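You operate a simulated robot arm through the tools that you are given. There is no shell and no other tool. Be economical: measure what you need, move in short steps, check, and stop when the job is done.

You run a simulated robot arm. Do the job below in one go: nothing can be reset, and whatever is moved stays where it is left.

JOB
Release the taped tray and send it down the short rollers.
Fine: open the black clamp and the blue gate, push the tray on, green button once to run it to the end, black button to stop; leave the levers and the other tray alone.
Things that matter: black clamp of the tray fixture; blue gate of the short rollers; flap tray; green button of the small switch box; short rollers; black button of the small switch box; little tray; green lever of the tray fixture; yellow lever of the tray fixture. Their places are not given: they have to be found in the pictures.

It is judged by the outcome, as a careful person would: the job done as asked, and still so three seconds after it is handed in. It fails if anything else is knocked over, pushed out of place, dropped, spilled or broken.

ROBOT AND FRAMES
A 6-joint arm with a two-finger parallel gripper, fixed in place. Base frame: the origin is at the foot of the arm, x ahead of it, y to its left, z up. Readings come in m, degrees, newtons and seconds.
Its first joint turns from -66.0 to 66.0 degrees. Payload 2.7 kg.
The TCP is the grasp point between the finger pads, 0.023 m short of the fingertips. In the tool frame z runs along the fingers and y along their closing line. The gripper opens to 0.094 m. The fingers are 0.038 m wide and 0.01 m thick; the gripper's body (0.054 by 0.096 m) begins 0.039 m behind the TCP.
Orientation is that of the tool frame in the base frame, as [roll, pitch, yaw] about the fixed x, y, z axes, in that order (R = Rz(yaw) Ry(pitch) Rx(roll)). With the fingers straight down and closing along the base's y, the tool's x points along the base's -x, its y along +y and its z along -z.

CONTROLS
- The arm moves only by the tool apply_moves. Its arguments are lists of equal length, an entry for each row: "claw": the closure in counts, from 0 (fully open) to 255 (shut); "xyz": the shift along the tool's x, y, z in units of 400 mm (1.0 is 400 mm), a list of three; "delta_rot": the turn, a rotation vector about the tool's x, y, z in units of 120 degrees (1.0 is 120 degrees), a list of three. In form: {"claw": [claw, ...], "xyz": [[dx, dy, dz], ...], "delta_rot": [[ax, ay, az], ...]}. A call has 1 to 8 rows; each row is the pose to reach, as a shift and turn from the pose commanded when the call began, along the tool's axes at that moment. A call with a number of a shift or a turn outside -1 to 1 is refused whole. Rows are played at 5 a second. More than 0.05 m and 8.6 degrees between two rows, or a gripper value outside its range, and nothing of the call is played. Where a pose cannot be reached the arm comes as near as it can. A force on the tool above 70 N (or 10 N above the force at the start of the call, whichever is more), or a blocked arm, ends the call early, and 0.2 s more pass. The fingers move at their own pace (about 0.045 m/s each) and stop on an object; they squeeze with about 24 N. The grip force told is the motor's: it shows also when the fingers shut on nothing. Time passes only in rows, and 0.2 s behind the last, so rows that repeat a pose let the fingers close. The reply holds the time, the measured pose of the TCP, the force on the tool along the base axes, the opening and the grip force, in the units named above and with some noise.
- Cameras (640 x 400 px; columns grow to the right, rows downward): "scene" is fixed at [0.0755, -0.4383, 1.3915]; the picture's right is [0.73, -0.68, 0.00], its down [-0.46, -0.49, -0.74] and it looks along [0.50, 0.54, -0.67] (base axes); focal length 214 px, centre (320, 200). "wrist" rides on the gripper at [0.086, 0.016, -0.075] in the tool frame; the picture's right is [-0.18, 0.98, 0.00], its down [-0.58, -0.11, -0.81] and it looks along [-0.79, -0.15, 0.59] (tool axes); focal length 243 px, centre (320, 200).
- capture(camera): a new picture of that camera. No time passes.
- point_at(camera, pixels): for up to 12 pixels [column, row] of the newest picture of that camera ("zoom" is the newest enlarged one), the place [x, y, z] in the base frame of the surface seen there, good to about 0.002 m. No time passes.
- zoom(camera, box): a new picture of the part [left, top, right, bottom] of that camera's present view, enlarged. No time passes.
- job_done(): hands the job in; it is judged then, once.

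Work in short steps. Measure before you move; look again where a grasp or a placing could have gone wrong, and mend it. You have 80 turns and 54 pictures in all, those below and enlarged ones among them. Open the gripper and draw the arm clear of the work before you hand the job in, unless the task says otherwise; then end with one line.

The tools are called after "Call:" as name(argument=value, ...) on one line, values as JSON. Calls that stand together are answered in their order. apply_moves: Moves the arm, as the interface text tells. Its arguments: {"type":"object","properties":{"claw":{"type":"array","items":{"type":"number"}},"xyz":{"type":"array","items":{"type":"array","items":{"type":"number"}}},"delta_rot":{"type":"array","items":{"type":"array","items":{"type":"number"}}}},"required":["claw","xyz","delta_rot"]} The other tools are called the same way: capture (camera) takes a picture; point_at (camera, pixels) gives the place of the surface under pixels of a picture; zoom (camera, box) takes an enlarged picture of a part of a camera's view; job_done () hands the job in.

At the start:

```text
time_s: 0.0
tool_pos: [0.3879, -0.0339, 1.2227]
orientation: [180.0, 0.1, -179.8]
ft_force: [-0.9, 0.6, 0.4]
width: 0.094
gripper_force: 0.1
```

scene: 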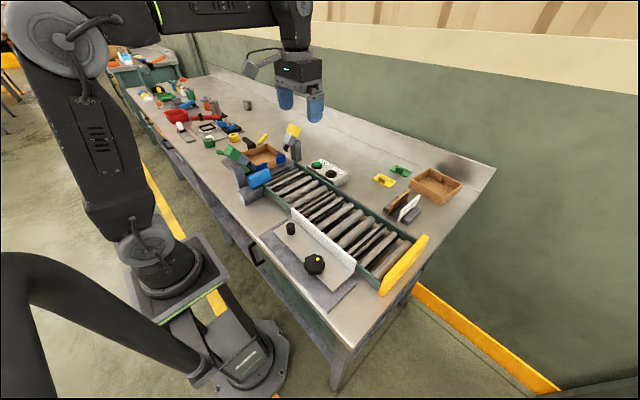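
wrist: 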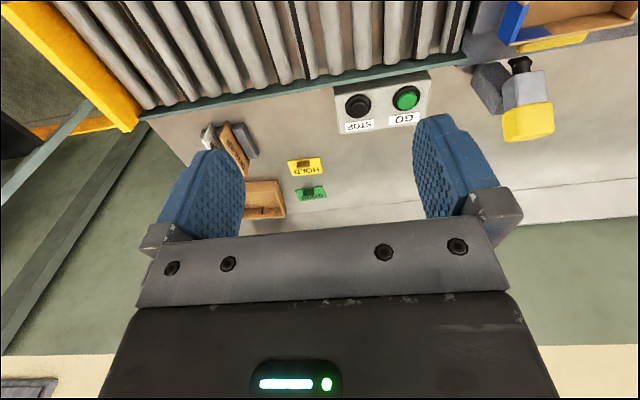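

I start by enlarging the fixture and roller area in the scene picture (around columns 200-440, rows 110-300).

Call:
zoom(camera="scene", box=[200, 110, 340, 200])

Call:
zoom(camera="scene", box=[240, 140, 480, 300])

```text
4.44 times, centred on (270, 155) of scene
```

zoom: 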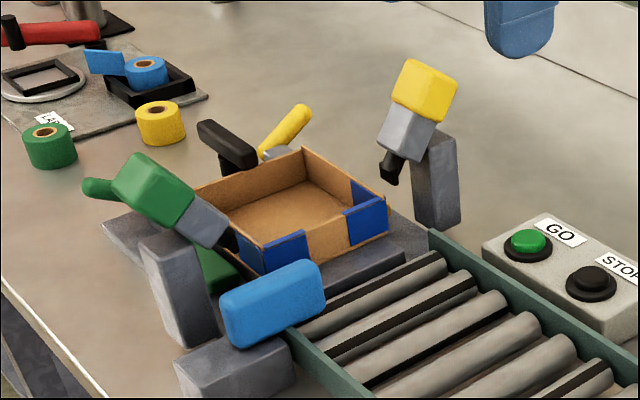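

```text
2.50 times, centred on (360, 220) of scene
```

zoom: 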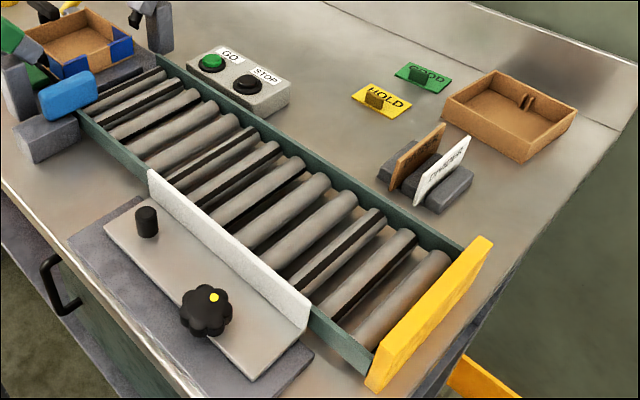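

The taped tray sits between a green-headed lever, a yellow-headed lever, a black bar and a blue block. I zoom in tighter so I can measure these parts.

Call:
zoom(camera="scene", box=[215, 115, 311, 195])

```text
5.00 times, centred on (263, 155) of scene
```

zoom: 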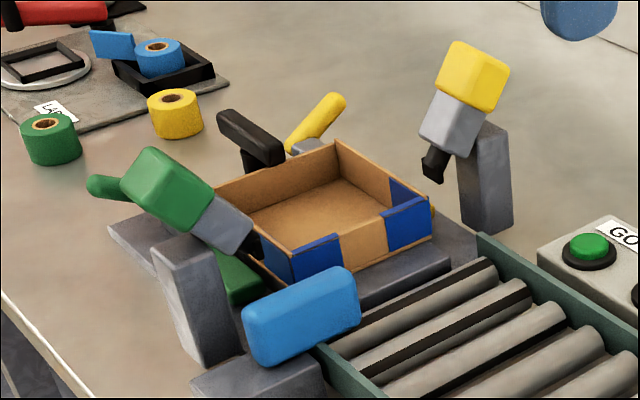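

The enlarged picture shows the black bar at (250,140), green head at (165,190), yellow head at (472,75), blue block at (300,315), and tray corners at (265,270), (430,200), (335,145) and (215,185). I measure these.

Call:
point_at(camera="zoom", pixels=[[230, 118], [272, 152], [325, 110], [165, 180], [472, 60], [435, 160], [300, 300], [335, 145], [430, 205], [295, 255], [290, 210], [480, 250]])

Call:
point_at(camera="scene", pixels=[[317, 163], [331, 173], [330, 210], [400, 250], [345, 230], [405, 262], [300, 245], [435, 185], [384, 180], [265, 169], [290, 228], [314, 263]])

```text
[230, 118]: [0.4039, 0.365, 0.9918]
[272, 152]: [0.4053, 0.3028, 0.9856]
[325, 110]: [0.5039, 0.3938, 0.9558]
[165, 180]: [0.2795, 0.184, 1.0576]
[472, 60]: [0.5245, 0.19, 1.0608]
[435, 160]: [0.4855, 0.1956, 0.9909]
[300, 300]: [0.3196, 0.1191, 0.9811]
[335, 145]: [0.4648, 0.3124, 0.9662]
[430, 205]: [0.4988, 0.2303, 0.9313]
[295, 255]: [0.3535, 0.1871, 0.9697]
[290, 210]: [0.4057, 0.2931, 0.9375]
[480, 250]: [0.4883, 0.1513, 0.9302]
```

```text
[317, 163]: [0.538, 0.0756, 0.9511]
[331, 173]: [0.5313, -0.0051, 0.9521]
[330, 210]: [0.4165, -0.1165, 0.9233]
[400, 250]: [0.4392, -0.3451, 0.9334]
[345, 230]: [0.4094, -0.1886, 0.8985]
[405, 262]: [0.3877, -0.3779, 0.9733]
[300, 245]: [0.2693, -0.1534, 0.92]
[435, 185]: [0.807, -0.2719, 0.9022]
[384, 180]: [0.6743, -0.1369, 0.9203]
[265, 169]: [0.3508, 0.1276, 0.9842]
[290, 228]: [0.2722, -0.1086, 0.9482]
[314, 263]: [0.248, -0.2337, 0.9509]
```

The conveyor runs along -y, from the fixture at y≈0.2 to the yellow stop at y≈-0.37. I move the gripper high above the fixture to look at it with the wrist camera.

Call:
apply_moves(claw=[0, 0, 0, 0, 0, 0, 0], xyz=[[0.05, 0.1, 0], [0.1, 0.2, 0], [0.15, 0.3, 0], [0.2, 0.4, 0], [0.25, 0.5, 0], [0.27, 0.6, 0], [0.27, 0.68, 0]], delta_rot=[[0, 0, 0], [0, 0, 0], [0, 0, 0], [0, 0, 0], [0, 0, 0], [0, 0, 0], [0, 0, 0]])

Call:
capture(camera="wrist")

```text
time_s: 1.6
tool_pos: [0.2794, 0.2407, 1.2266]
orientation: [179.9, 0.0, -179.8]
ft_force: [0.5, 0.4, 0.4]
width: 0.0941
gripper_force: 0.1
```

```text
48 pictures are left
```

wrist: 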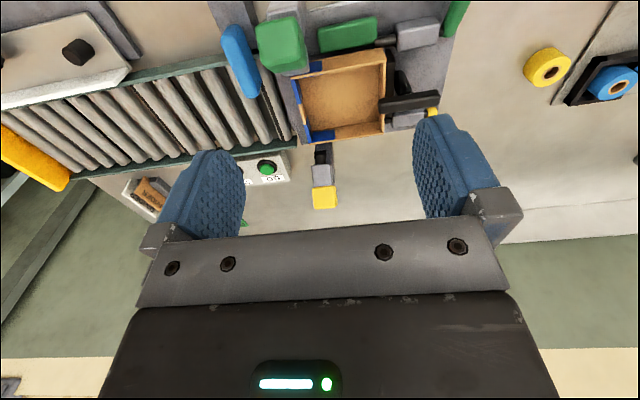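

The fixture is at the top of the wrist picture (210-470, 0-210). I enlarge that part.

Call:
zoom(camera="wrist", box=[200, 0, 480, 175])

```text
2.29 times, centred on (340, 88) of wrist
```

zoom: 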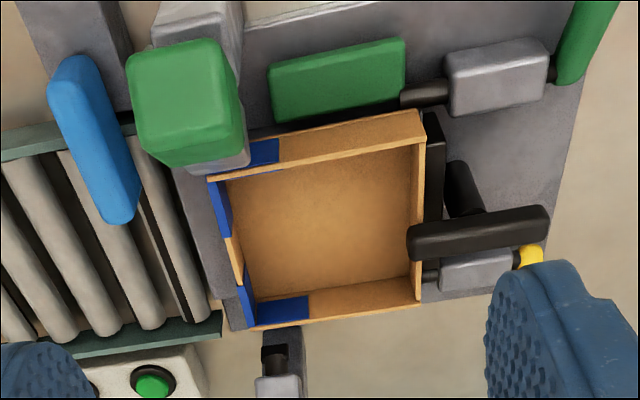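

I zoom on the black bar behind the tray (wrist approx 375-450, 45-135) and measure it.

Call:
zoom(camera="wrist", box=[360, 30, 472, 140])

Call:
zoom(camera="scene", box=[240, 125, 304, 165])

```text
3.64 times, centred on (416, 85) of wrist
```

zoom: 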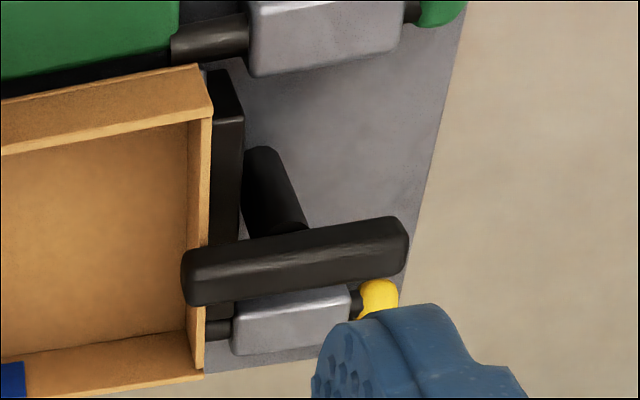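

```text
10.00 times, centred on (272, 145) of scene
```

zoom: 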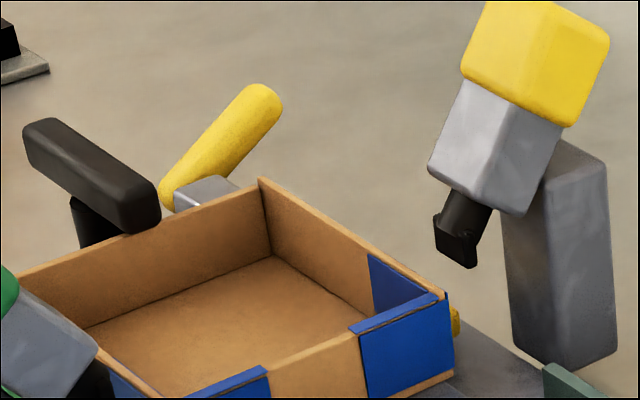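

The black clamp is a bar on a vertical post, overlapping the tray's rear wall. I measure its ends and the post, then zoom on the blue gate.

Call:
point_at(camera="zoom", pixels=[[45, 125], [140, 185], [130, 225], [28, 140], [92, 225], [262, 180], [40, 265], [200, 185], [265, 95], [435, 295], [455, 240], [100, 140]])

Call:
zoom(camera="wrist", box=[190, 0, 310, 110])

Call:
zoom(camera="scene", box=[230, 155, 294, 215])

```text
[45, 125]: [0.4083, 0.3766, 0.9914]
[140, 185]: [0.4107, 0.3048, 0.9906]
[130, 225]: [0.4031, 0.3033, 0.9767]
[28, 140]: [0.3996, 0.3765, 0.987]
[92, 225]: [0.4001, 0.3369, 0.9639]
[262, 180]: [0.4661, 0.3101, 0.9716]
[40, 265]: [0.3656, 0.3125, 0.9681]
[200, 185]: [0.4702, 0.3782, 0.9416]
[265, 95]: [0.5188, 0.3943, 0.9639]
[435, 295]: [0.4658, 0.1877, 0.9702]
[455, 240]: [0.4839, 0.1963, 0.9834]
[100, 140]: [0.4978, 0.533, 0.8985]
```

```text
3.64 times, centred on (250, 55) of wrist
```

zoom: 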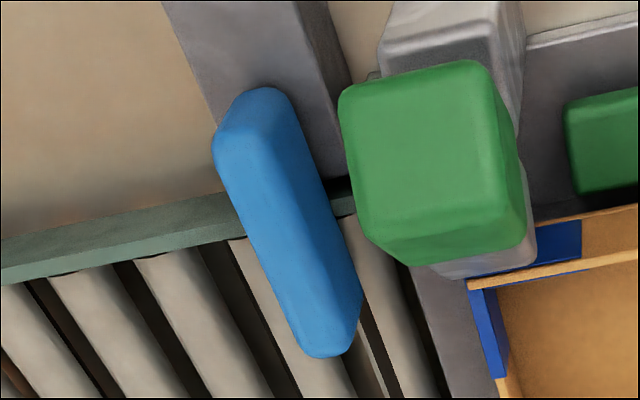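

```text
6.67 times, centred on (262, 185) of scene
```

zoom: 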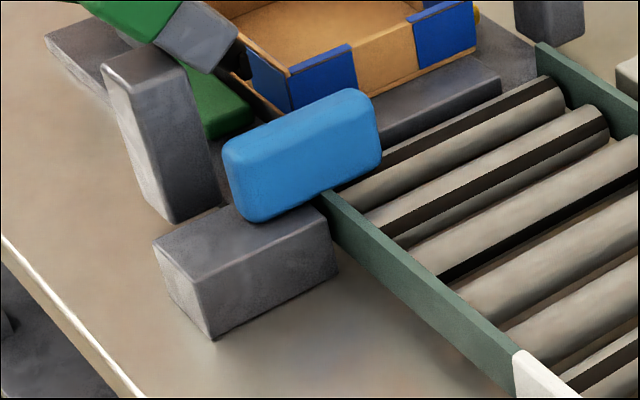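

Measuring the blue gate and its base block in the enlarged scene picture: gate corners at (350,95), (235,150), (260,215), (375,165).

Call:
point_at(camera="zoom", pixels=[[350, 97], [232, 145], [255, 205], [370, 165], [300, 110], [280, 215], [215, 265], [290, 255], [180, 240], [335, 210], [180, 75], [460, 95]])

Call:
capture(camera="scene")

```text
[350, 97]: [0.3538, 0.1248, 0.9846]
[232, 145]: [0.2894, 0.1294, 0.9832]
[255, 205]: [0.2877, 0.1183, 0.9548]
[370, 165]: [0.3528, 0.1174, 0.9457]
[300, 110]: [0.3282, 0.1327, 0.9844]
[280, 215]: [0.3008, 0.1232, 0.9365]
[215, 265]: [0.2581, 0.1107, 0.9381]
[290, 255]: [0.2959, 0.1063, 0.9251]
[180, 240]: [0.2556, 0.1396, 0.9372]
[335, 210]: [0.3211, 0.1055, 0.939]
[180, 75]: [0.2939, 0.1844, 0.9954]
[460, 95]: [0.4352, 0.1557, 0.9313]
```

```text
42 pictures are left
```

scene: 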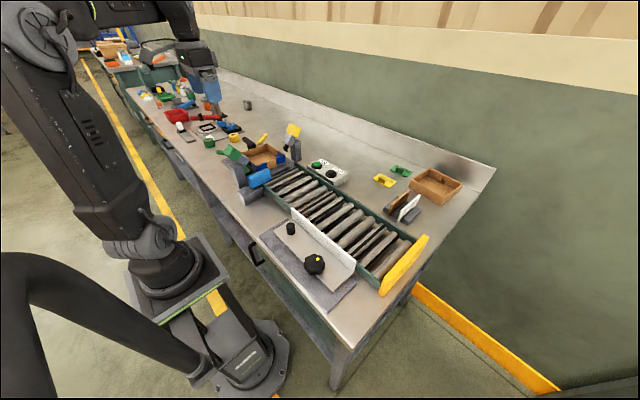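

The gate spans x 0.286–0.356, resting on a block at x 0.25–0.325, so it probably slides toward -x. The black bar runs along y (0.30–0.377) at z≈0.975–0.992 on a post near (0.405, 0.337). I move above the bar and turn the tool so the fingers close along x.

Call:
apply_moves(claw=[0, 0, 0, 0, 0, 0, 0, 0], xyz=[[-0.04, 0.03, 0], [-0.08, 0.06, 0.02], [-0.12, 0.09, 0.05], [-0.16, 0.12, 0.09], [-0.2, 0.15, 0.13], [-0.24, 0.18, 0.17], [-0.28, 0.21, 0.2], [-0.314, 0.241, 0.22]], delta_rot=[[0, 0, 0.07], [0, 0, 0.14], [0, 0, 0.21], [0, 0, 0.28], [0, 0, 0.35], [0, 0, 0.42], [0, 0, 0.49], [0, 0, 0.56]])

Call:
apply_moves(claw=[0, 0, 0], xyz=[[0, 0, 0], [0, 0, 0.03], [0, 0, 0.06]], delta_rot=[[0, 0, 0.07], [0, 0, 0.14], [0, 0, 0.19]])

Call:
capture(camera="wrist")

```text
time_s: 3.4
tool_pos: [0.4067, 0.3346, 1.1362]
orientation: [180.0, -0.1, 112.7]
ft_force: [-0.4, -0.8, 0.6]
width: 0.0942
gripper_force: 0.0
```

```text
time_s: 4.2
tool_pos: [0.4066, 0.3349, 1.1117]
orientation: [179.9, -0.1, 90.0]
ft_force: [0.1, 0.3, 0.3]
width: 0.0941
gripper_force: 0.1
```

```text
41 pictures are left
```

wrist: 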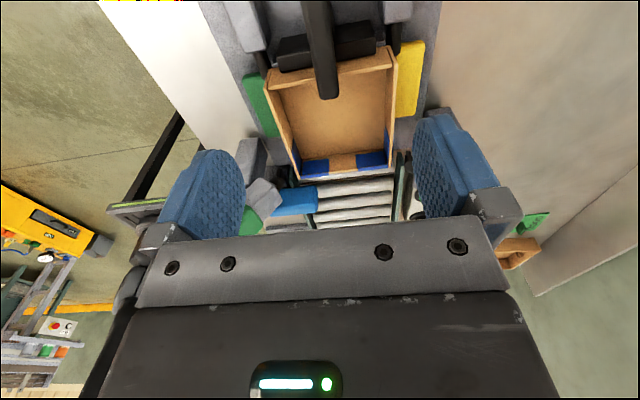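

The bar appears at (320,50) over the rear wall, with the green and yellow side pads at (262,105) and (410,80). I zoom in on it.

Call:
zoom(camera="wrist", box=[216, 0, 440, 140])

```text
2.86 times, centred on (328, 70) of wrist
```

zoom: 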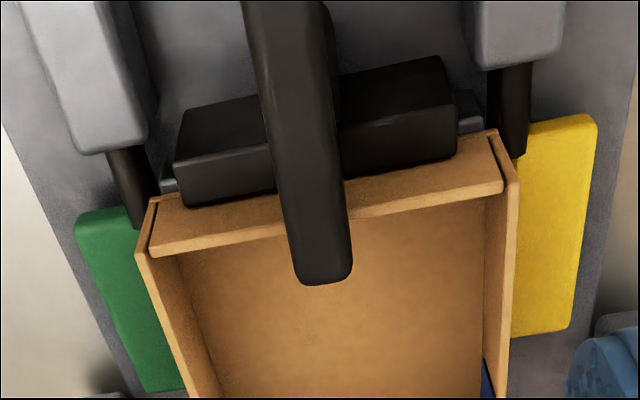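

I measure the bar, the block behind the wall and the pads before gripping.

Call:
point_at(camera="zoom", pixels=[[322, 265], [285, 100], [280, 20], [330, 60], [220, 120], [220, 170], [430, 75], [430, 130], [480, 155], [105, 240], [560, 150], [95, 60]])

Call:
point_at(camera="wrist", pixels=[[312, 3], [324, 92], [336, 92]])

```text
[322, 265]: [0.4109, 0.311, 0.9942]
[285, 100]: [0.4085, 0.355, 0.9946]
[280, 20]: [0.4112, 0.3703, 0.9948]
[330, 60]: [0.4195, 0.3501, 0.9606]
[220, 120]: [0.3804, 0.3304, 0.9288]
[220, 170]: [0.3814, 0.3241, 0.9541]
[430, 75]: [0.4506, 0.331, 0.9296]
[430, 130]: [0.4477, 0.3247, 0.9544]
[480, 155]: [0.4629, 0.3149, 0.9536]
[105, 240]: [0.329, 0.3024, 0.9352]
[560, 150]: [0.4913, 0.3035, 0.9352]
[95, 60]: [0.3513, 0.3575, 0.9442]
```

```text
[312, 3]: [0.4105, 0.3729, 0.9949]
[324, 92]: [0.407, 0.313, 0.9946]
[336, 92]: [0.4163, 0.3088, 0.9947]
```

Bar top is at z 0.9945, centred on x≈0.410, with the post at about (0.41, 0.343). I descend until the TCP is at z≈0.999 (fingertips 0.976) and close on the bar.

Call:
apply_moves(claw=[0, 0, 0, 255, 255, 255, 255, 255], xyz=[[0.018, 0.0085, 0.1], [0.018, 0.0085, 0.2], [0.018, 0.0085, 0.282], [0.018, 0.0085, 0.282], [0.018, 0.0085, 0.282], [0.018, 0.0085, 0.282], [0.018, 0.0085, 0.282], [0.018, 0.0085, 0.282]], delta_rot=[[0, 0, 0], [0, 0, 0], [0, 0, 0], [0, 0, 0], [0, 0, 0], [0, 0, 0], [0, 0, 0], [0, 0, 0]])

Call:
capture(camera="wrist")

```text
time_s: 6.0
tool_pos: [0.4095, 0.3463, 1.0004]
orientation: [179.7, -0.2, 90.0]
ft_force: [14.8, 2.0, -2.8]
width: 0.018
gripper_force: 35.6
```

```text
39 pictures are left
```

wrist: 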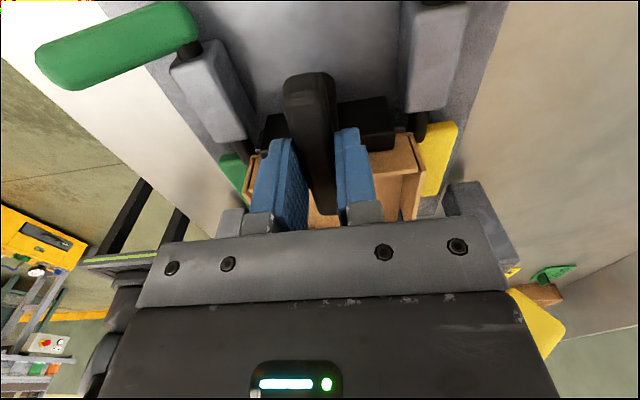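

Gripped at 0.018 m opening. I try a small turn about the vertical to test whether the bar swings.

Call:
apply_moves(claw=[255, 255, 255], xyz=[[0, 0, 0], [0, 0, 0], [0, 0, 0]], delta_rot=[[0, 0, -0.05], [0, 0, -0.1], [0, 0, -0.15]])

Call:
capture(camera="wrist")

```text
time_s: 6.8
tool_pos: [0.4088, 0.3431, 1.0004]
orientation: [179.7, -0.1, 107.6]
ft_force: [19.7, -4.6, 1.3]
width: 0.0293
gripper_force: 44.4
```

```text
38 pictures are left
```

wrist: 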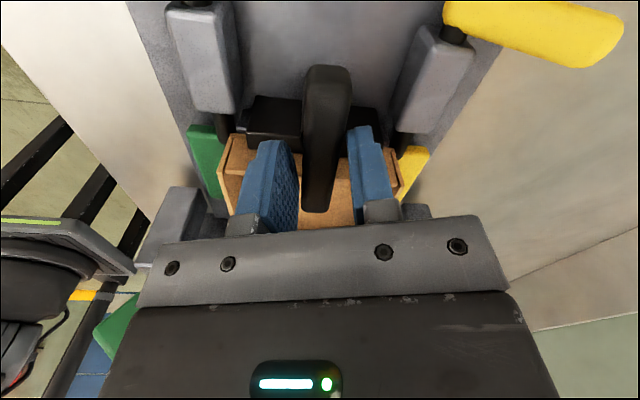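

The bar didn't follow the turn: the fingers were wedged open to 0.029. So it isn't a simple swing here. I turn back, open, and re-grip near its inner end (y≈0.318) to try lifting.

Call:
apply_moves(claw=[200, 100, 100, 100], xyz=[[0, 0, 0], [0, 0, 0], [0, 0, 0], [0, 0, -0.08]], delta_rot=[[0, 0, 0.05], [0, 0, 0.1], [0, 0, 0.15], [0, 0, 0.15]])

Call:
capture(camera="wrist")

Call:
zoom(camera="scene", box=[215, 115, 311, 195])

```text
time_s: 7.8
tool_pos: [0.4077, 0.342, 1.0308]
orientation: [-180.0, -0.2, 90.0]
ft_force: [0.1, -0.3, 0.5]
width: 0.057
gripper_force: 0.0
```

```text
37 pictures are left
```

wrist: 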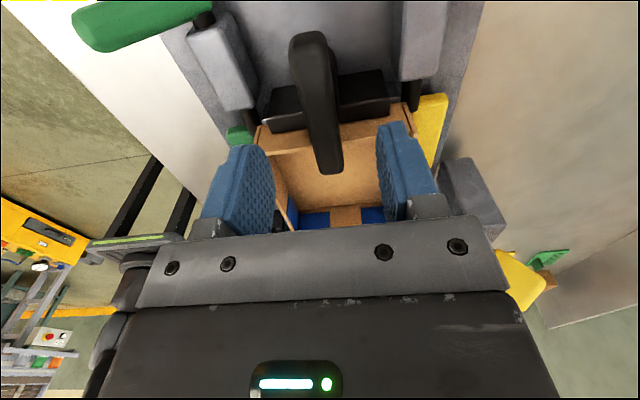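

```text
5.00 times, centred on (263, 155) of scene
```

zoom: 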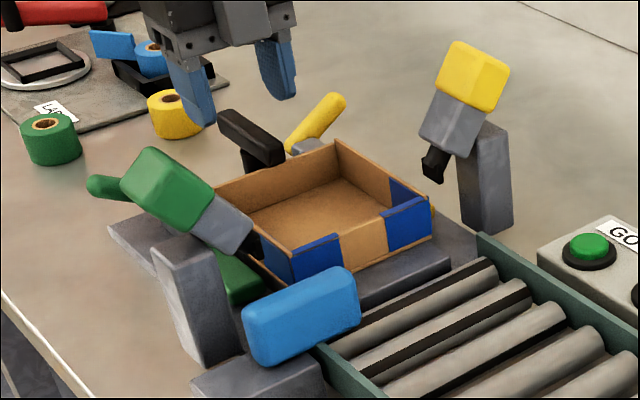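

The clamp is unmoved and everything else is in place. I zoom the wrist view to understand how the bar, post and block join.

Call:
zoom(camera="wrist", box=[240, 10, 420, 190])

```text
2.22 times, centred on (330, 100) of wrist
```

zoom: 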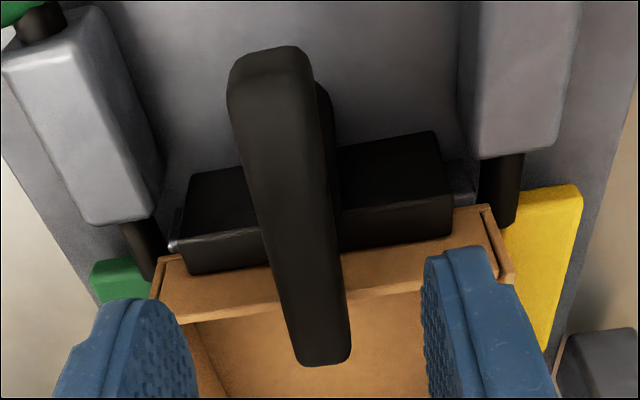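

I re-grip at y≈0.318 and try a gentle 1.5 cm lift.

Call:
apply_moves(claw=[100, 100, 255, 255, 255, 255, 255], xyz=[[-0.06, 0.006, 0], [-0.06, 0.006, 0.078], [-0.06, 0.006, 0.078], [-0.06, 0.006, 0.078], [-0.06, 0.006, 0.078], [-0.06, 0.006, 0.06], [-0.06, 0.006, 0.04]], delta_rot=[[0, 0, 0], [0, 0, 0], [0, 0, 0], [0, 0, 0], [0, 0, 0], [0, 0, 0], [0, 0, 0]])

Call:
capture(camera="wrist")

```text
time_s: 9.4
tool_pos: [0.4107, 0.3187, 1.0097]
orientation: [-179.5, 0.4, 90.2]
ft_force: [-3.1, -0.5, -34.0]
width: 0.0175
gripper_force: 45.3
```

```text
34 pictures are left
```

wrist: 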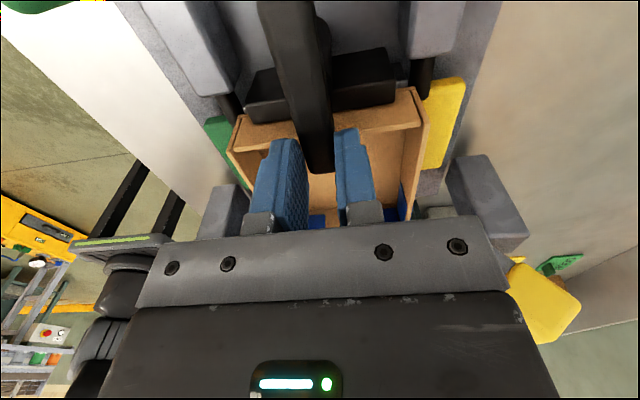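

34 N downward resistance: I check whether the bar's tip rose, measuring at (318,150), (300,80) and (285,15).

Call:
point_at(camera="wrist", pixels=[[315, 150], [300, 80], [285, 15], [320, 165]])

```text
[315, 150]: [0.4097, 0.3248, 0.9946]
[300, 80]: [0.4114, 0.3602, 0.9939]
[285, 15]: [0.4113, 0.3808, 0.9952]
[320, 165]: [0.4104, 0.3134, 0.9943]
```

The bar top stays at 0.994, so it doesn't lift; the pads slipped. Since the bar stands on a pad block pressed against the tray's rear wall, it may draw back along +y: I lower again, re-grip and pull gently 1.5 cm.

Call:
apply_moves(claw=[100, 100, 255, 255, 255, 255, 255, 255], xyz=[[0, 0, 0], [0.04, 0, 0.04], [0.04, 0, 0.04], [0.04, 0, 0.04], [0.04, 0, 0.04], [0.06, 0, 0.04], [0.08, 0, 0.04], [0.09, 0, 0.04]], delta_rot=[[0, 0, 0], [0, 0, 0], [0, 0, 0], [0, 0, 0], [0, 0, 0], [0, 0, 0], [0, 0, 0], [0, 0, 0]])

Call:
capture(camera="wrist")

```text
time_s: 11.2
tool_pos: [0.4102, 0.3485, 0.9989]
orientation: [-179.7, 0.6, 90.0]
ft_force: [-14.6, -38.8, 11.5]
width: 0.0179
gripper_force: 45.6
```

```text
33 pictures are left
```

wrist: 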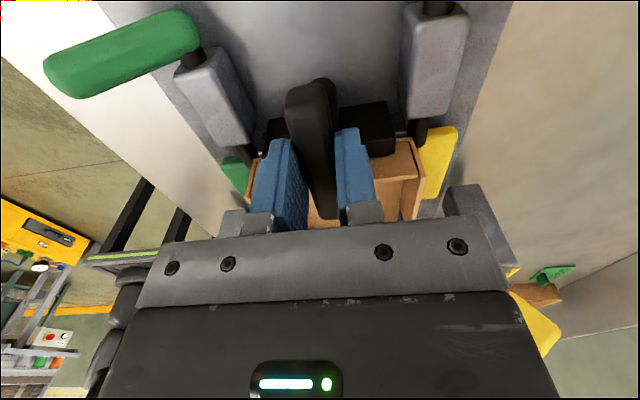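

No movement along +y either. I now try turning it the other way (clockwise from above), gripping over the post.

Call:
apply_moves(claw=[150, 255, 255, 255, 255, 255, 255], xyz=[[-0.01, 0, 0], [-0.01, 0, 0], [-0.01, 0, 0], [-0.01, 0, 0], [-0.01, 0, 0], [-0.01, 0, 0], [-0.01, 0, 0]], delta_rot=[[0, 0, 0], [0, 0, 0], [0, 0, 0], [0, 0, 0], [0, 0, 0.04], [0, 0, 0.08], [0, 0, 0.12]])

Call:
capture(camera="wrist")

```text
time_s: 12.8
tool_pos: [0.4127, 0.3511, 0.9999]
orientation: [180.0, -0.2, 75.6]
ft_force: [-0.4, 11.4, -5.2]
width: 0.0181
gripper_force: 45.2
```

```text
32 pictures are left
```

wrist: 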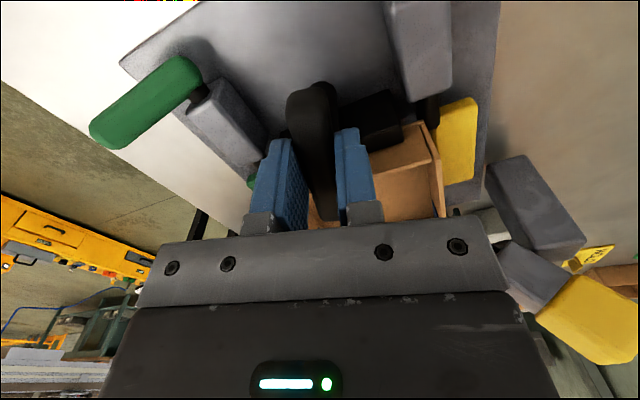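

The opening stayed at 0.018 while turning: the bar swings clockwise. I continue the turn.

Call:
apply_moves(claw=[255, 255, 255, 255, 255, 255], xyz=[[0, 0, 0], [0, 0, 0], [0, 0, 0], [0, 0, 0], [0, 0, 0], [0, 0, 0]], delta_rot=[[0, 0, 0.06], [0, 0, 0.12], [0, 0, 0.18], [0, 0, 0.24], [0, 0, 0.3], [0, 0, 0.36]])

Call:
capture(camera="wrist")

```text
time_s: 13.9
tool_pos: [0.4147, 0.3469, 0.9993]
orientation: [-177.1, -0.9, 50.2]
ft_force: [-10.7, 13.8, 0.8]
width: 0.0182
gripper_force: 45.1
out of reach, approached as far as the arm can: row 4, 5
stopped in row 5: the force on the tool passed its limit (the readings are from after the stop); the commanded pose is now the measured one
```

```text
31 pictures are left
```

wrist: 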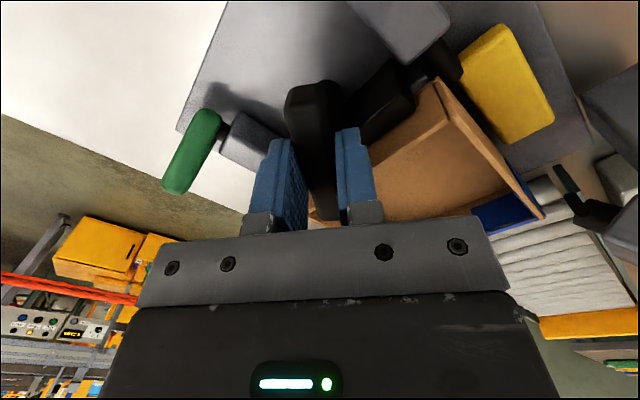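

The wrist hit its limit at yaw 50° with the bar turned about 40°. I release, rise, and turn the tool 180° back the other way to re-grip.

Call:
apply_moves(claw=[100, 100, 100, 100, 100, 100, 100, 100], xyz=[[0, 0, 0], [0, 0, 0], [0, 0, -0.1], [0, 0, -0.15], [0, 0, -0.15], [0, 0, -0.15], [0, 0, -0.15], [0, 0, -0.15]], delta_rot=[[0, 0, 0], [0, 0, 0], [0, 0, -0.03], [0, 0, -0.1], [0, 0, -0.17], [0, 0, -0.24], [0, 0, -0.31], [0, 0, -0.38]])

Call:
apply_moves(claw=[100, 100, 100, 100, 100, 100, 100, 100], xyz=[[0, 0, 0], [0, 0, 0], [0, 0, 0], [0, 0, 0], [0, 0, 0], [0, 0, 0], [0, 0, 0], [0, 0, 0]], delta_rot=[[0, 0, -0.07], [0, 0, -0.14], [0, 0, -0.21], [0, 0, -0.28], [0, 0, -0.35], [0, 0, -0.42], [0, 0, -0.49], [0, 0, -0.56]])

Call:
apply_moves(claw=[100, 100, 100, 100, 100, 100, 100, 100], xyz=[[0, 0, 0], [0, 0, 0], [0, 0, 0], [0, 0, 0], [0, 0, 0], [0, 0, 0], [0, 0, 0], [0, 0, 0]], delta_rot=[[0, 0, -0.07], [0, 0, -0.14], [0, 0, -0.21], [0, 0, -0.28], [0, 0, -0.35], [0, 0, -0.42], [0, 0, -0.49], [0, 0, -0.53]])

Call:
capture(camera="wrist")

```text
time_s: 15.7
tool_pos: [0.4187, 0.3431, 1.0576]
orientation: [-178.8, -2.6, 95.7]
ft_force: [-0.3, -0.2, -0.1]
width: 0.0574
gripper_force: 0.0
```

```text
time_s: 17.5
tool_pos: [0.4183, 0.3428, 1.0584]
orientation: [178.1, -2.2, 163.0]
ft_force: [-0.3, -0.7, 0.8]
width: 0.0573
gripper_force: 0.1
```

```text
time_s: 19.3
tool_pos: [0.4171, 0.3419, 1.0592]
orientation: [177.2, 0.7, -133.4]
ft_force: [-0.6, 0.1, 0.8]
width: 0.0572
gripper_force: 0.1
```

```text
30 pictures are left
```

wrist: 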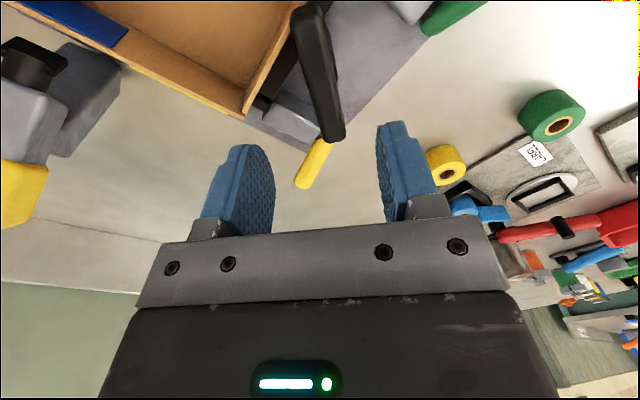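

The bar is now at (300-345, 5-140) in the picture. I measure it, and will also level the tool (roll is off by 2.8°).

Call:
point_at(camera="wrist", pixels=[[310, 20], [318, 60], [328, 110], [335, 132], [325, 142], [340, 138], [322, 175]])

Call:
apply_moves(claw=[60], xyz=[[0, 0, 0]], delta_rot=[[0.0233, 0.006, 0]])

```text
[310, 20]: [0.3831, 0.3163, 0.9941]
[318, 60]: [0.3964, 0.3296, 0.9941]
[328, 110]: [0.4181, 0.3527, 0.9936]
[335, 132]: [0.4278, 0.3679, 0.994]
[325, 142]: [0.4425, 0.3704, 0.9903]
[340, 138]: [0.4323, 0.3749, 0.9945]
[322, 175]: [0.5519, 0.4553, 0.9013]
```

```text
time_s: 19.7
tool_pos: [0.4176, 0.3408, 1.0589]
orientation: [-179.9, 0.0, -133.5]
ft_force: [0.5, 0.2, 0.0]
width: 0.0721
gripper_force: 0.0
```

The bar centre is at about (0.41, 0.344), 41° from its start. I descend, grip it centrally, then turn a further ~50° in two calls.

Call:
apply_moves(claw=[60, 60, 255, 255, 255, 255, 255], xyz=[[0.007, 0.019, 0.06], [0.007, 0.019, 0.151], [0.007, 0.019, 0.151], [0.007, 0.019, 0.151], [0.007, 0.019, 0.151], [0.007, 0.019, 0.151], [0.007, 0.019, 0.151]], delta_rot=[[0, 0, 0], [0, 0, 0], [0, 0, 0], [0, 0, 0], [0, 0, 0], [0, 0, 0], [0, 0, 0]])

Call:
apply_moves(claw=[255, 255, 255, 255, 255, 255, 255, 255], xyz=[[0, 0, 0], [0, 0, 0], [0, 0, 0], [0, 0, 0], [0, 0, 0], [0, 0, 0], [0, 0, 0], [0, 0, 0]], delta_rot=[[0, 0, 0.05], [0, 0, 0.1], [0, 0, 0.15], [0, 0, 0.2], [0, 0, 0.25], [0, 0, 0.3], [0, 0, 0.35], [0, 0, 0.4]])

Call:
capture(camera="wrist")

```text
time_s: 21.3
tool_pos: [0.4104, 0.3446, 0.9965]
orientation: [179.9, 0.0, -133.5]
ft_force: [-10.1, 8.9, -2.0]
width: 0.0179
gripper_force: 44.7
```

```text
time_s: 23.1
tool_pos: [0.4109, 0.344, 0.9967]
orientation: [-179.7, 0.0, 178.8]
ft_force: [7.6, -14.2, -14.8]
width: 0.0179
gripper_force: 45.0
```

```text
29 pictures are left
```

wrist: 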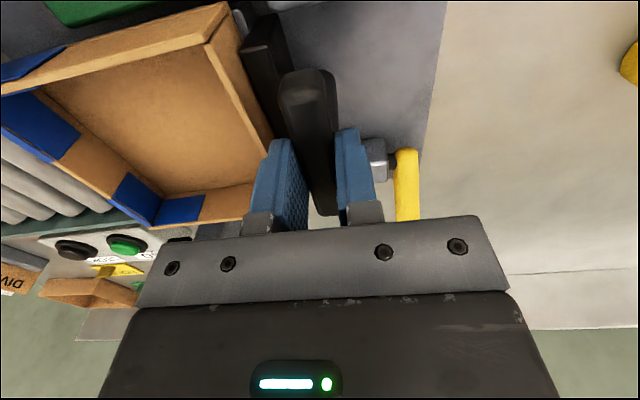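

The bar now lies along x, clear of the tray's rear wall. I release, rise to a safe height, and look.

Call:
apply_moves(claw=[120, 120, 60, 60, 60, 60], xyz=[[0, 0, 0], [0, 0, 0], [0, 0, -0.1], [0, 0, -0.2], [0.08, -0.06, -0.3], [0.16, -0.12, -0.35]], delta_rot=[[0, 0, 0], [0, 0, 0], [0, 0, 0], [0, 0, 0], [0, 0, 0], [0, 0, 0]])

Call:
capture(camera="wrist")

Call:
zoom(camera="scene", box=[215, 115, 311, 195])

```text
refused: row 5 steps farther than a row can; nothing moved
```

```text
28 pictures are left
```

wrist: 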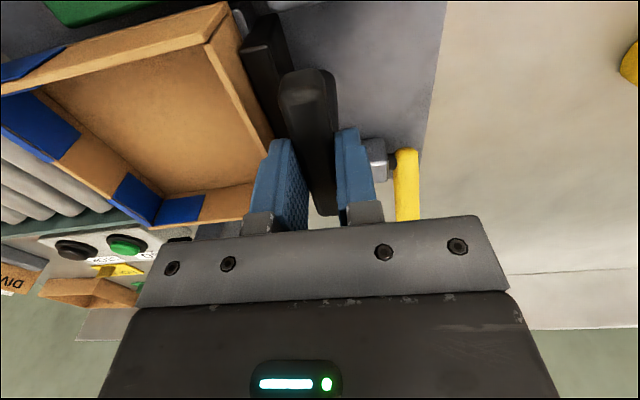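

```text
5.00 times, centred on (263, 155) of scene
```

zoom: 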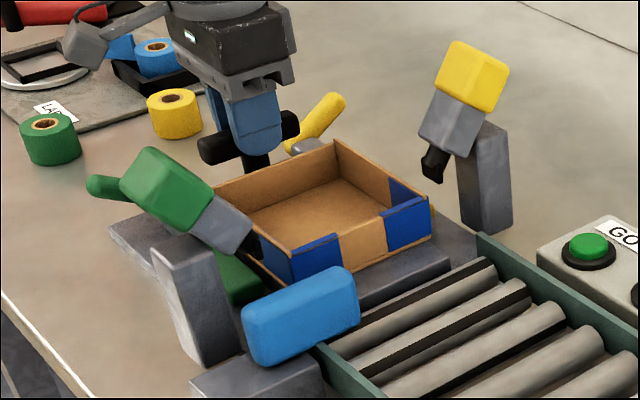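

The last move was refused for too long a step; I repeat it with shorter steps: open, rise, then travel toward the gate while turning.

Call:
apply_moves(claw=[120, 120, 120, 120, 120, 255, 255, 255], xyz=[[0, 0, 0], [0, 0, 0], [0, 0, -0.1], [0, 0, -0.2], [0, 0, -0.3], [0.02, -0.1, -0.34], [0.04, -0.2, -0.36], [0.05, -0.3, -0.37]], delta_rot=[[0, 0, 0], [0, 0, 0], [0, 0, 0], [0, 0, 0], [0, 0, -0.06], [0, 0, -0.12], [0, 0, -0.18], [0, 0, -0.24]])

Call:
zoom(camera="scene", box=[215, 115, 311, 195])

```text
time_s: 24.9
tool_pos: [0.3866, 0.225, 1.1448]
orientation: [180.0, 0.1, -152.5]
ft_force: [0.2, -0.1, -0.2]
width: 0.0001
gripper_force: 22.5
```

```text
5.00 times, centred on (263, 155) of scene
```

zoom: 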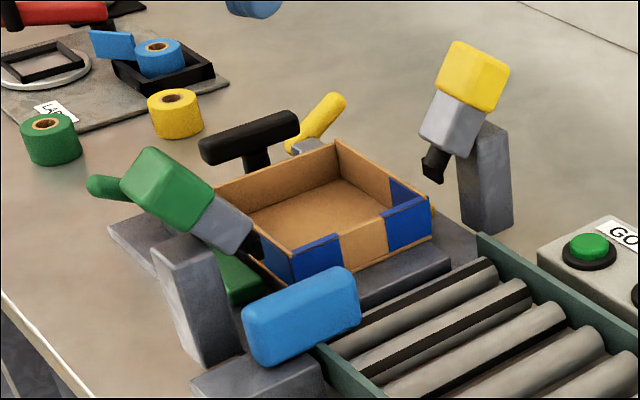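

The clamp bar is turned parallel to the rear wall and clear of the tray. I now move over the rollers beside the gate's free end, turning to yaw -90.

Call:
apply_moves(claw=[255, 255, 255, 255, 255, 255, 255, 255], xyz=[[0.02, -0.04, 0], [0.04, -0.08, 0], [0.06, -0.12, 0], [0.08, -0.16, 0], [0.1, -0.2, 0.02], [0.105, -0.219, 0.04], [0.105, -0.219, 0.06], [0.105, -0.219, 0.08]], delta_rot=[[0, 0, -0.065], [0, 0, -0.13], [0, 0, -0.195], [0, 0, -0.26], [0, 0, -0.325], [0, 0, -0.39], [0, 0, -0.455], [0, 0, -0.52]])

Call:
capture(camera="wrist")

```text
time_s: 26.7
tool_pos: [0.3893, 0.1299, 1.1126]
orientation: [-179.9, 0.0, -90.1]
ft_force: [-0.3, -0.2, 0.1]
width: 0.0
gripper_force: 23.8
```

```text
25 pictures are left
```

wrist: 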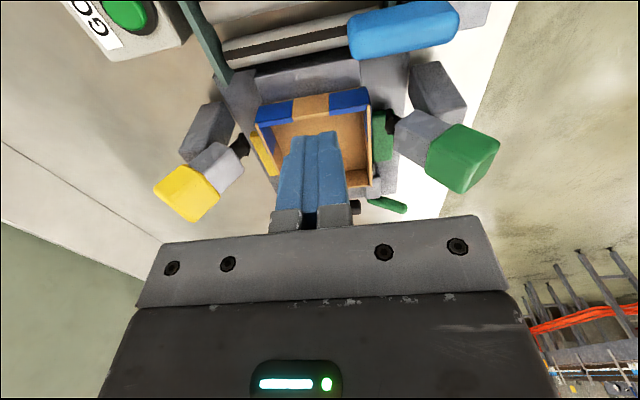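

Clear view: gate at (350-460, 2-60), green head at (462,155). I measure these for clearance.

Call:
point_at(camera="wrist", pixels=[[360, 30], [365, 52], [450, 15], [400, 20], [465, 150], [440, 130], [410, 130], [392, 122], [345, 100], [265, 110], [243, 148], [370, 180]])

```text
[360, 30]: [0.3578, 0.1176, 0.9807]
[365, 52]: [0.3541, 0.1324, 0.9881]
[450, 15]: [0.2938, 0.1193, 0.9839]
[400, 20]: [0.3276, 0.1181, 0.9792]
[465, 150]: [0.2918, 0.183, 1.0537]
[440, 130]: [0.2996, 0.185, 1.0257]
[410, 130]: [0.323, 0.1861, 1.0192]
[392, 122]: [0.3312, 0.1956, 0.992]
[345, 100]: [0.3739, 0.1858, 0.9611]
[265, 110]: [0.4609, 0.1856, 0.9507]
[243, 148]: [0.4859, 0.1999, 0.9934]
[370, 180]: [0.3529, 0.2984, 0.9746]
```

Clear: the green head begins at y≈0.17. I descend beside the gate's free end (x≈0.358), tips at z≈0.952, then nudge 1.5 cm toward -x.

Call:
apply_moves(claw=[255, 255, 255, 255, 255, 255, 255, 255], xyz=[[0.012, 0, 0.1], [0.012, 0, 0.2], [0.012, 0, 0.3], [0.012, 0, 0.344], [0.012, 0.03, 0.344], [0.012, 0.055, 0.344], [0.012, 0.075, 0.344], [0.012, 0.095, 0.344]], delta_rot=[[0, 0, 0], [0, 0, 0], [0, 0, 0], [0, 0, 0], [0, 0, 0], [0, 0, 0], [0, 0, 0], [0, 0, 0]])

Call:
zoom(camera="scene", box=[215, 115, 311, 195])

```text
time_s: 28.5
tool_pos: [0.3526, 0.1251, 0.9769]
orientation: [-179.9, 0.0, -90.4]
ft_force: [0.5, -0.8, 1.2]
width: 0.0
gripper_force: 23.9
```

```text
5.00 times, centred on (263, 155) of scene
```

zoom: 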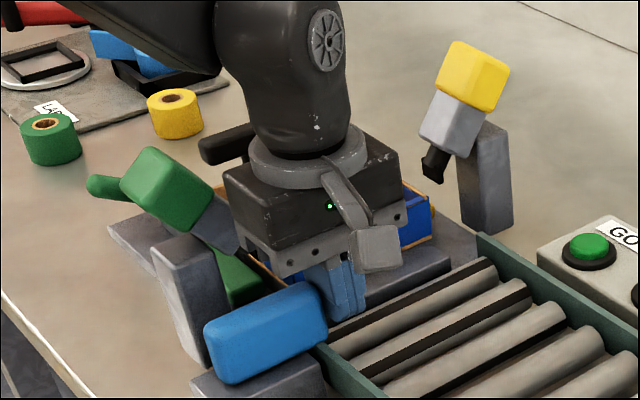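

The gate slides back freely. I push on to its end, watching the force.

Call:
apply_moves(claw=[255, 255, 255, 255, 255], xyz=[[0, 0.025, 0], [0, 0.05, 0], [0, 0.07, 0], [0, 0.085, 0], [0, 0.1, 0]], delta_rot=[[0, 0, 0], [0, 0, 0], [0, 0, 0], [0, 0, 0], [0, 0, 0]])

Call:
zoom(camera="scene", box=[215, 115, 311, 195])

```text
time_s: 29.3
tool_pos: [0.3368, 0.1264, 0.98]
orientation: [-178.2, 0.5, -90.3]
ft_force: [19.0, -2.0, -5.3]
width: 0.0002
gripper_force: 23.8
stopped in row 3: the force on the tool passed its limit (the readings are from after the stop); the commanded pose is now the measured one
```

```text
5.00 times, centred on (263, 155) of scene
```

zoom: 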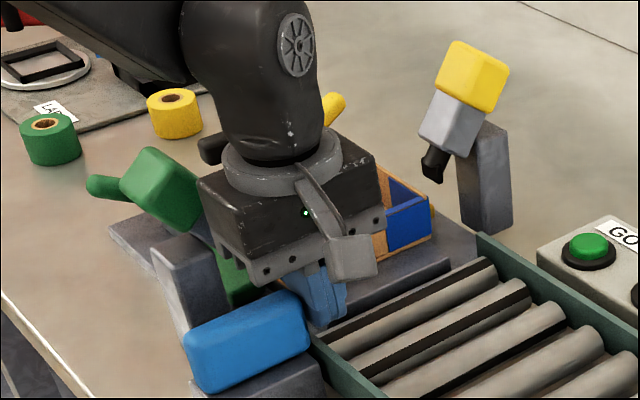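

The gate hit its end stop with its tip at x≈0.327, outside the tray lane (tray starts x≈0.35). I back off, rise and look.

Call:
apply_moves(claw=[255, 255, 255, 255, 255, 255], xyz=[[0, -0.05, 0], [0, -0.1, -0.05], [0, -0.1, -0.15], [0, -0.1, -0.25], [0, -0.1, -0.35], [0, -0.1, -0.4]], delta_rot=[[0, 0, 0], [0, 0, 0], [0, 0, 0], [0, 0, 0], [0, 0, 0], [0, 0, 0]])

Call:
capture(camera="wrist")

```text
time_s: 30.7
tool_pos: [0.3719, 0.1255, 1.1394]
orientation: [-178.6, 0.3, -90.2]
ft_force: [0.1, 0.1, -0.3]
width: 0.0
gripper_force: 23.8
```

```text
22 pictures are left
```

wrist: 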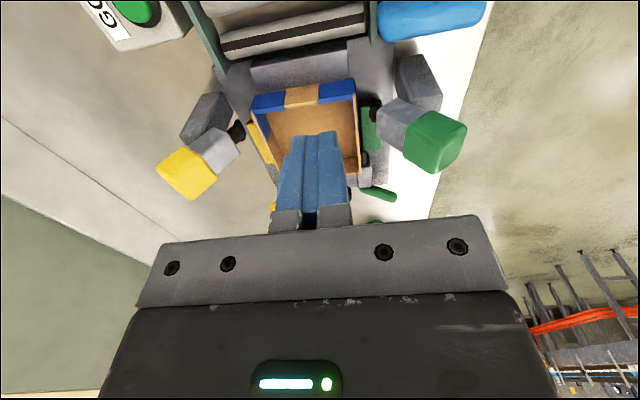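

The gate is now outside the roller lane. For the push I'll straddle the turned clamp bar with the fingers wide open along x, behind the tray's rear wall corners. First I move high above that spot, levelling the tool, and measure.

Call:
apply_moves(claw=[20, 20, 20, 20, 20, 20], xyz=[[-0.1, -0.04, 0], [-0.2, -0.095, 0], [-0.3, -0.095, 0], [-0.4, -0.095, 0], [-0.5, -0.095, 0], [-0.55, -0.095, 0]], delta_rot=[[-0.0117, 0.0025, 0], [-0.0117, 0.0025, 0], [-0.0117, 0.0025, 0], [-0.0117, 0.0025, 0], [-0.0117, 0.0025, 0], [-0.0117, 0.0025, 0]])

Call:
zoom(camera="scene", box=[235, 115, 299, 165])

Call:
point_at(camera="scene", pixels=[[293, 210], [296, 218], [353, 262], [352, 272]])

```text
time_s: 32.1
tool_pos: [0.4085, 0.3466, 1.142]
orientation: [180.0, -0.1, -90.3]
ft_force: [-0.3, 0.1, -0.3]
width: 0.0865
gripper_force: 0.0
```

```text
8.00 times, centred on (267, 140) of scene
```

zoom: 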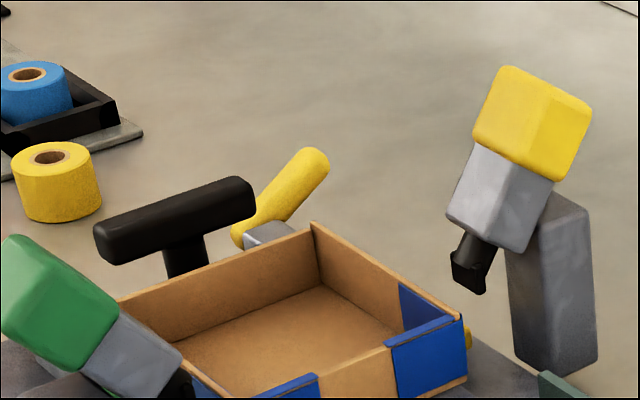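

```text
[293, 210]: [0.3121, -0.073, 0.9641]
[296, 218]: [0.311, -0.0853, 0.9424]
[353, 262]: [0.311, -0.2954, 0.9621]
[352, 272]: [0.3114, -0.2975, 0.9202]
```

The fence at x≈0.311 is out of the lane. I measure bar ends (100,240)/(245,190) and rear wall corners (125,300)/(312,228).

Call:
point_at(camera="zoom", pixels=[[103, 245], [107, 230], [245, 185], [248, 205], [128, 300], [312, 225], [460, 318], [388, 346], [175, 220], [460, 335], [180, 295]])

Call:
capture(camera="wrist")

```text
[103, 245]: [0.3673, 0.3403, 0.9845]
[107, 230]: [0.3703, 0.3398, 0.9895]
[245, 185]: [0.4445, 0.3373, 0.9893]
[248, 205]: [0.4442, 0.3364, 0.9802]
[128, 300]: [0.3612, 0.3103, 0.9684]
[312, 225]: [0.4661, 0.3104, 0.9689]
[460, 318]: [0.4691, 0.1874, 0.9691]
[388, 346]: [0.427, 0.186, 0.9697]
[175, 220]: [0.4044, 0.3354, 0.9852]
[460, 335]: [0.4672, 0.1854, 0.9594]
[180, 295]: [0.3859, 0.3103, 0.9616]
```

```text
20 pictures are left
```

wrist: 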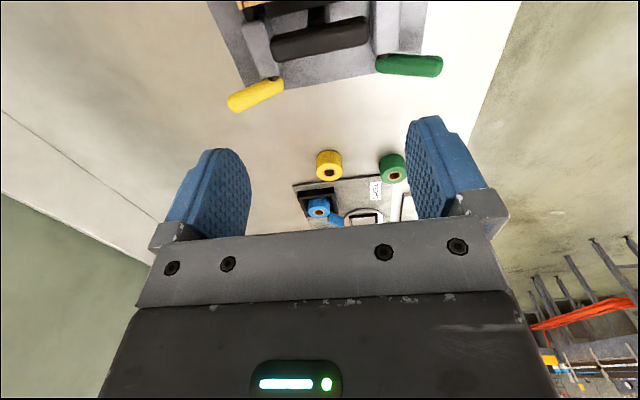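

Bar spans x 0.367–0.447; with full opening (inner faces 0.361/0.455) the fingers clear it. I open fully and descend to TCP z≈0.978 (tips 0.955).

Call:
apply_moves(claw=[0, 0, 0, 0, 0, 0], xyz=[[0, 0.0025, 0.08], [0, 0.0025, 0.17], [0, 0.0025, 0.26], [0, 0.0025, 0.34], [0, 0.0025, 0.38], [0, 0.0025, 0.41]], delta_rot=[[0, 0, 0], [0, 0, 0], [0, 0, 0], [0, 0, 0], [0, 0, 0], [0, 0, 0]])

Call:
capture(camera="wrist")

Call:
zoom(camera="scene", box=[215, 115, 311, 195])

```text
time_s: 33.5
tool_pos: [0.4079, 0.3465, 0.9773]
orientation: [179.9, 0.1, -90.3]
ft_force: [0.1, 0.4, -0.3]
width: 0.0939
gripper_force: 0.1
```

```text
19 pictures are left
```

wrist: 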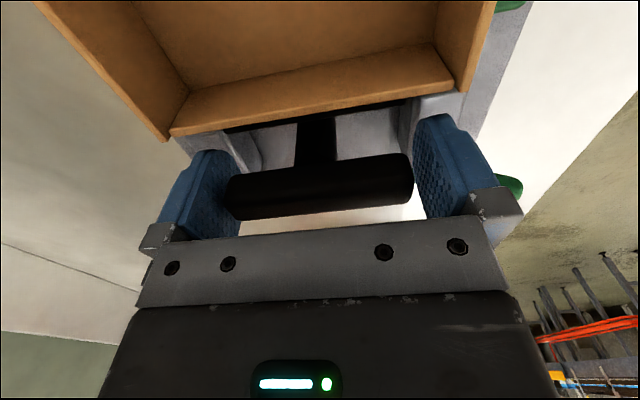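

```text
5.00 times, centred on (263, 155) of scene
```

zoom: 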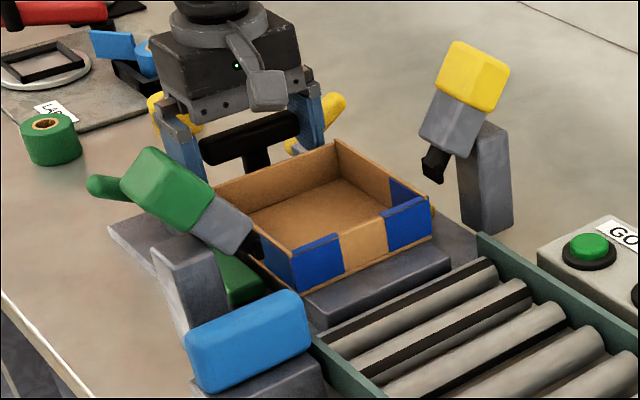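

The fingers straddle the bar without contact. I push the tray 3 cm toward -y and check.

Call:
apply_moves(claw=[0, 0, 0, 0, 0, 0], xyz=[[0.02, 0, 0], [0.04, 0, 0], [0.06, 0, 0], [0.08, 0, 0], [0.1, 0, 0], [0.12, 0, 0]], delta_rot=[[0, 0, 0], [0, 0, 0], [0, 0, 0], [0, 0, 0], [0, 0, 0], [0, 0, 0]])

Call:
zoom(camera="scene", box=[215, 115, 311, 195])

```text
time_s: 34.9
tool_pos: [0.4099, 0.2975, 0.9762]
orientation: [-179.9, 0.0, -90.3]
ft_force: [-1.1, 1.1, 0.3]
width: 0.0941
gripper_force: 0.1
```

```text
5.00 times, centred on (263, 155) of scene
```

zoom: 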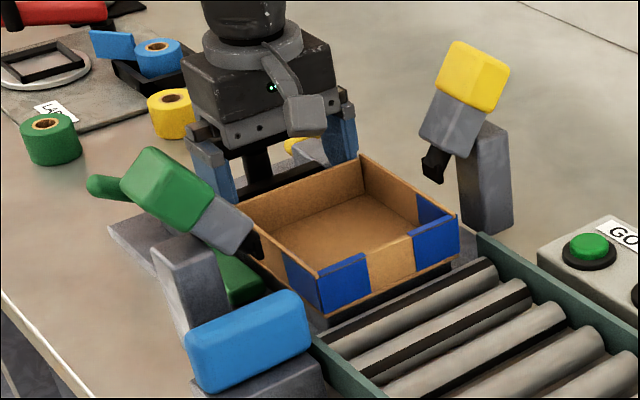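

The tray moves smoothly (about 1 N). I continue the push in small steps past the two heads.

Call:
apply_moves(claw=[0, 0, 0, 0, 0, 0, 0, 0], xyz=[[0.022, 0, 0], [0.044, 0, 0], [0.066, 0, 0], [0.088, 0, 0], [0.11, 0, 0], [0.132, 0, 0], [0.154, 0, 0], [0.176, 0, 0]], delta_rot=[[0, 0, 0], [0, 0, 0], [0, 0, 0], [0, 0, 0], [0, 0, 0], [0, 0, 0], [0, 0, 0], [0, 0, 0]])

Call:
zoom(camera="scene", box=[215, 115, 343, 195])

```text
time_s: 36.7
tool_pos: [0.4077, 0.2274, 0.9764]
orientation: [-180.0, 0.0, -90.3]
ft_force: [0.6, 0.5, 1.9]
width: 0.094
gripper_force: 0.1
```

```text
5.00 times, centred on (279, 155) of scene
```

zoom: 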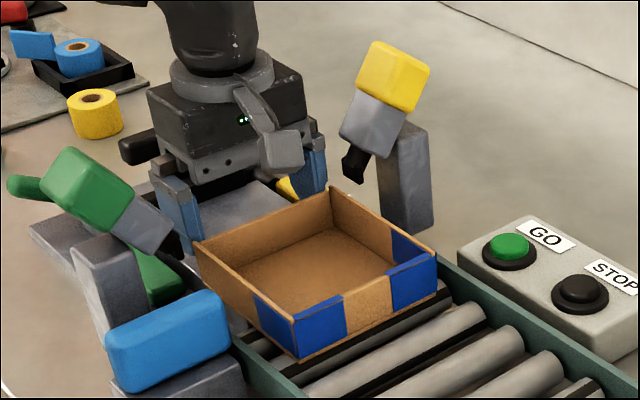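

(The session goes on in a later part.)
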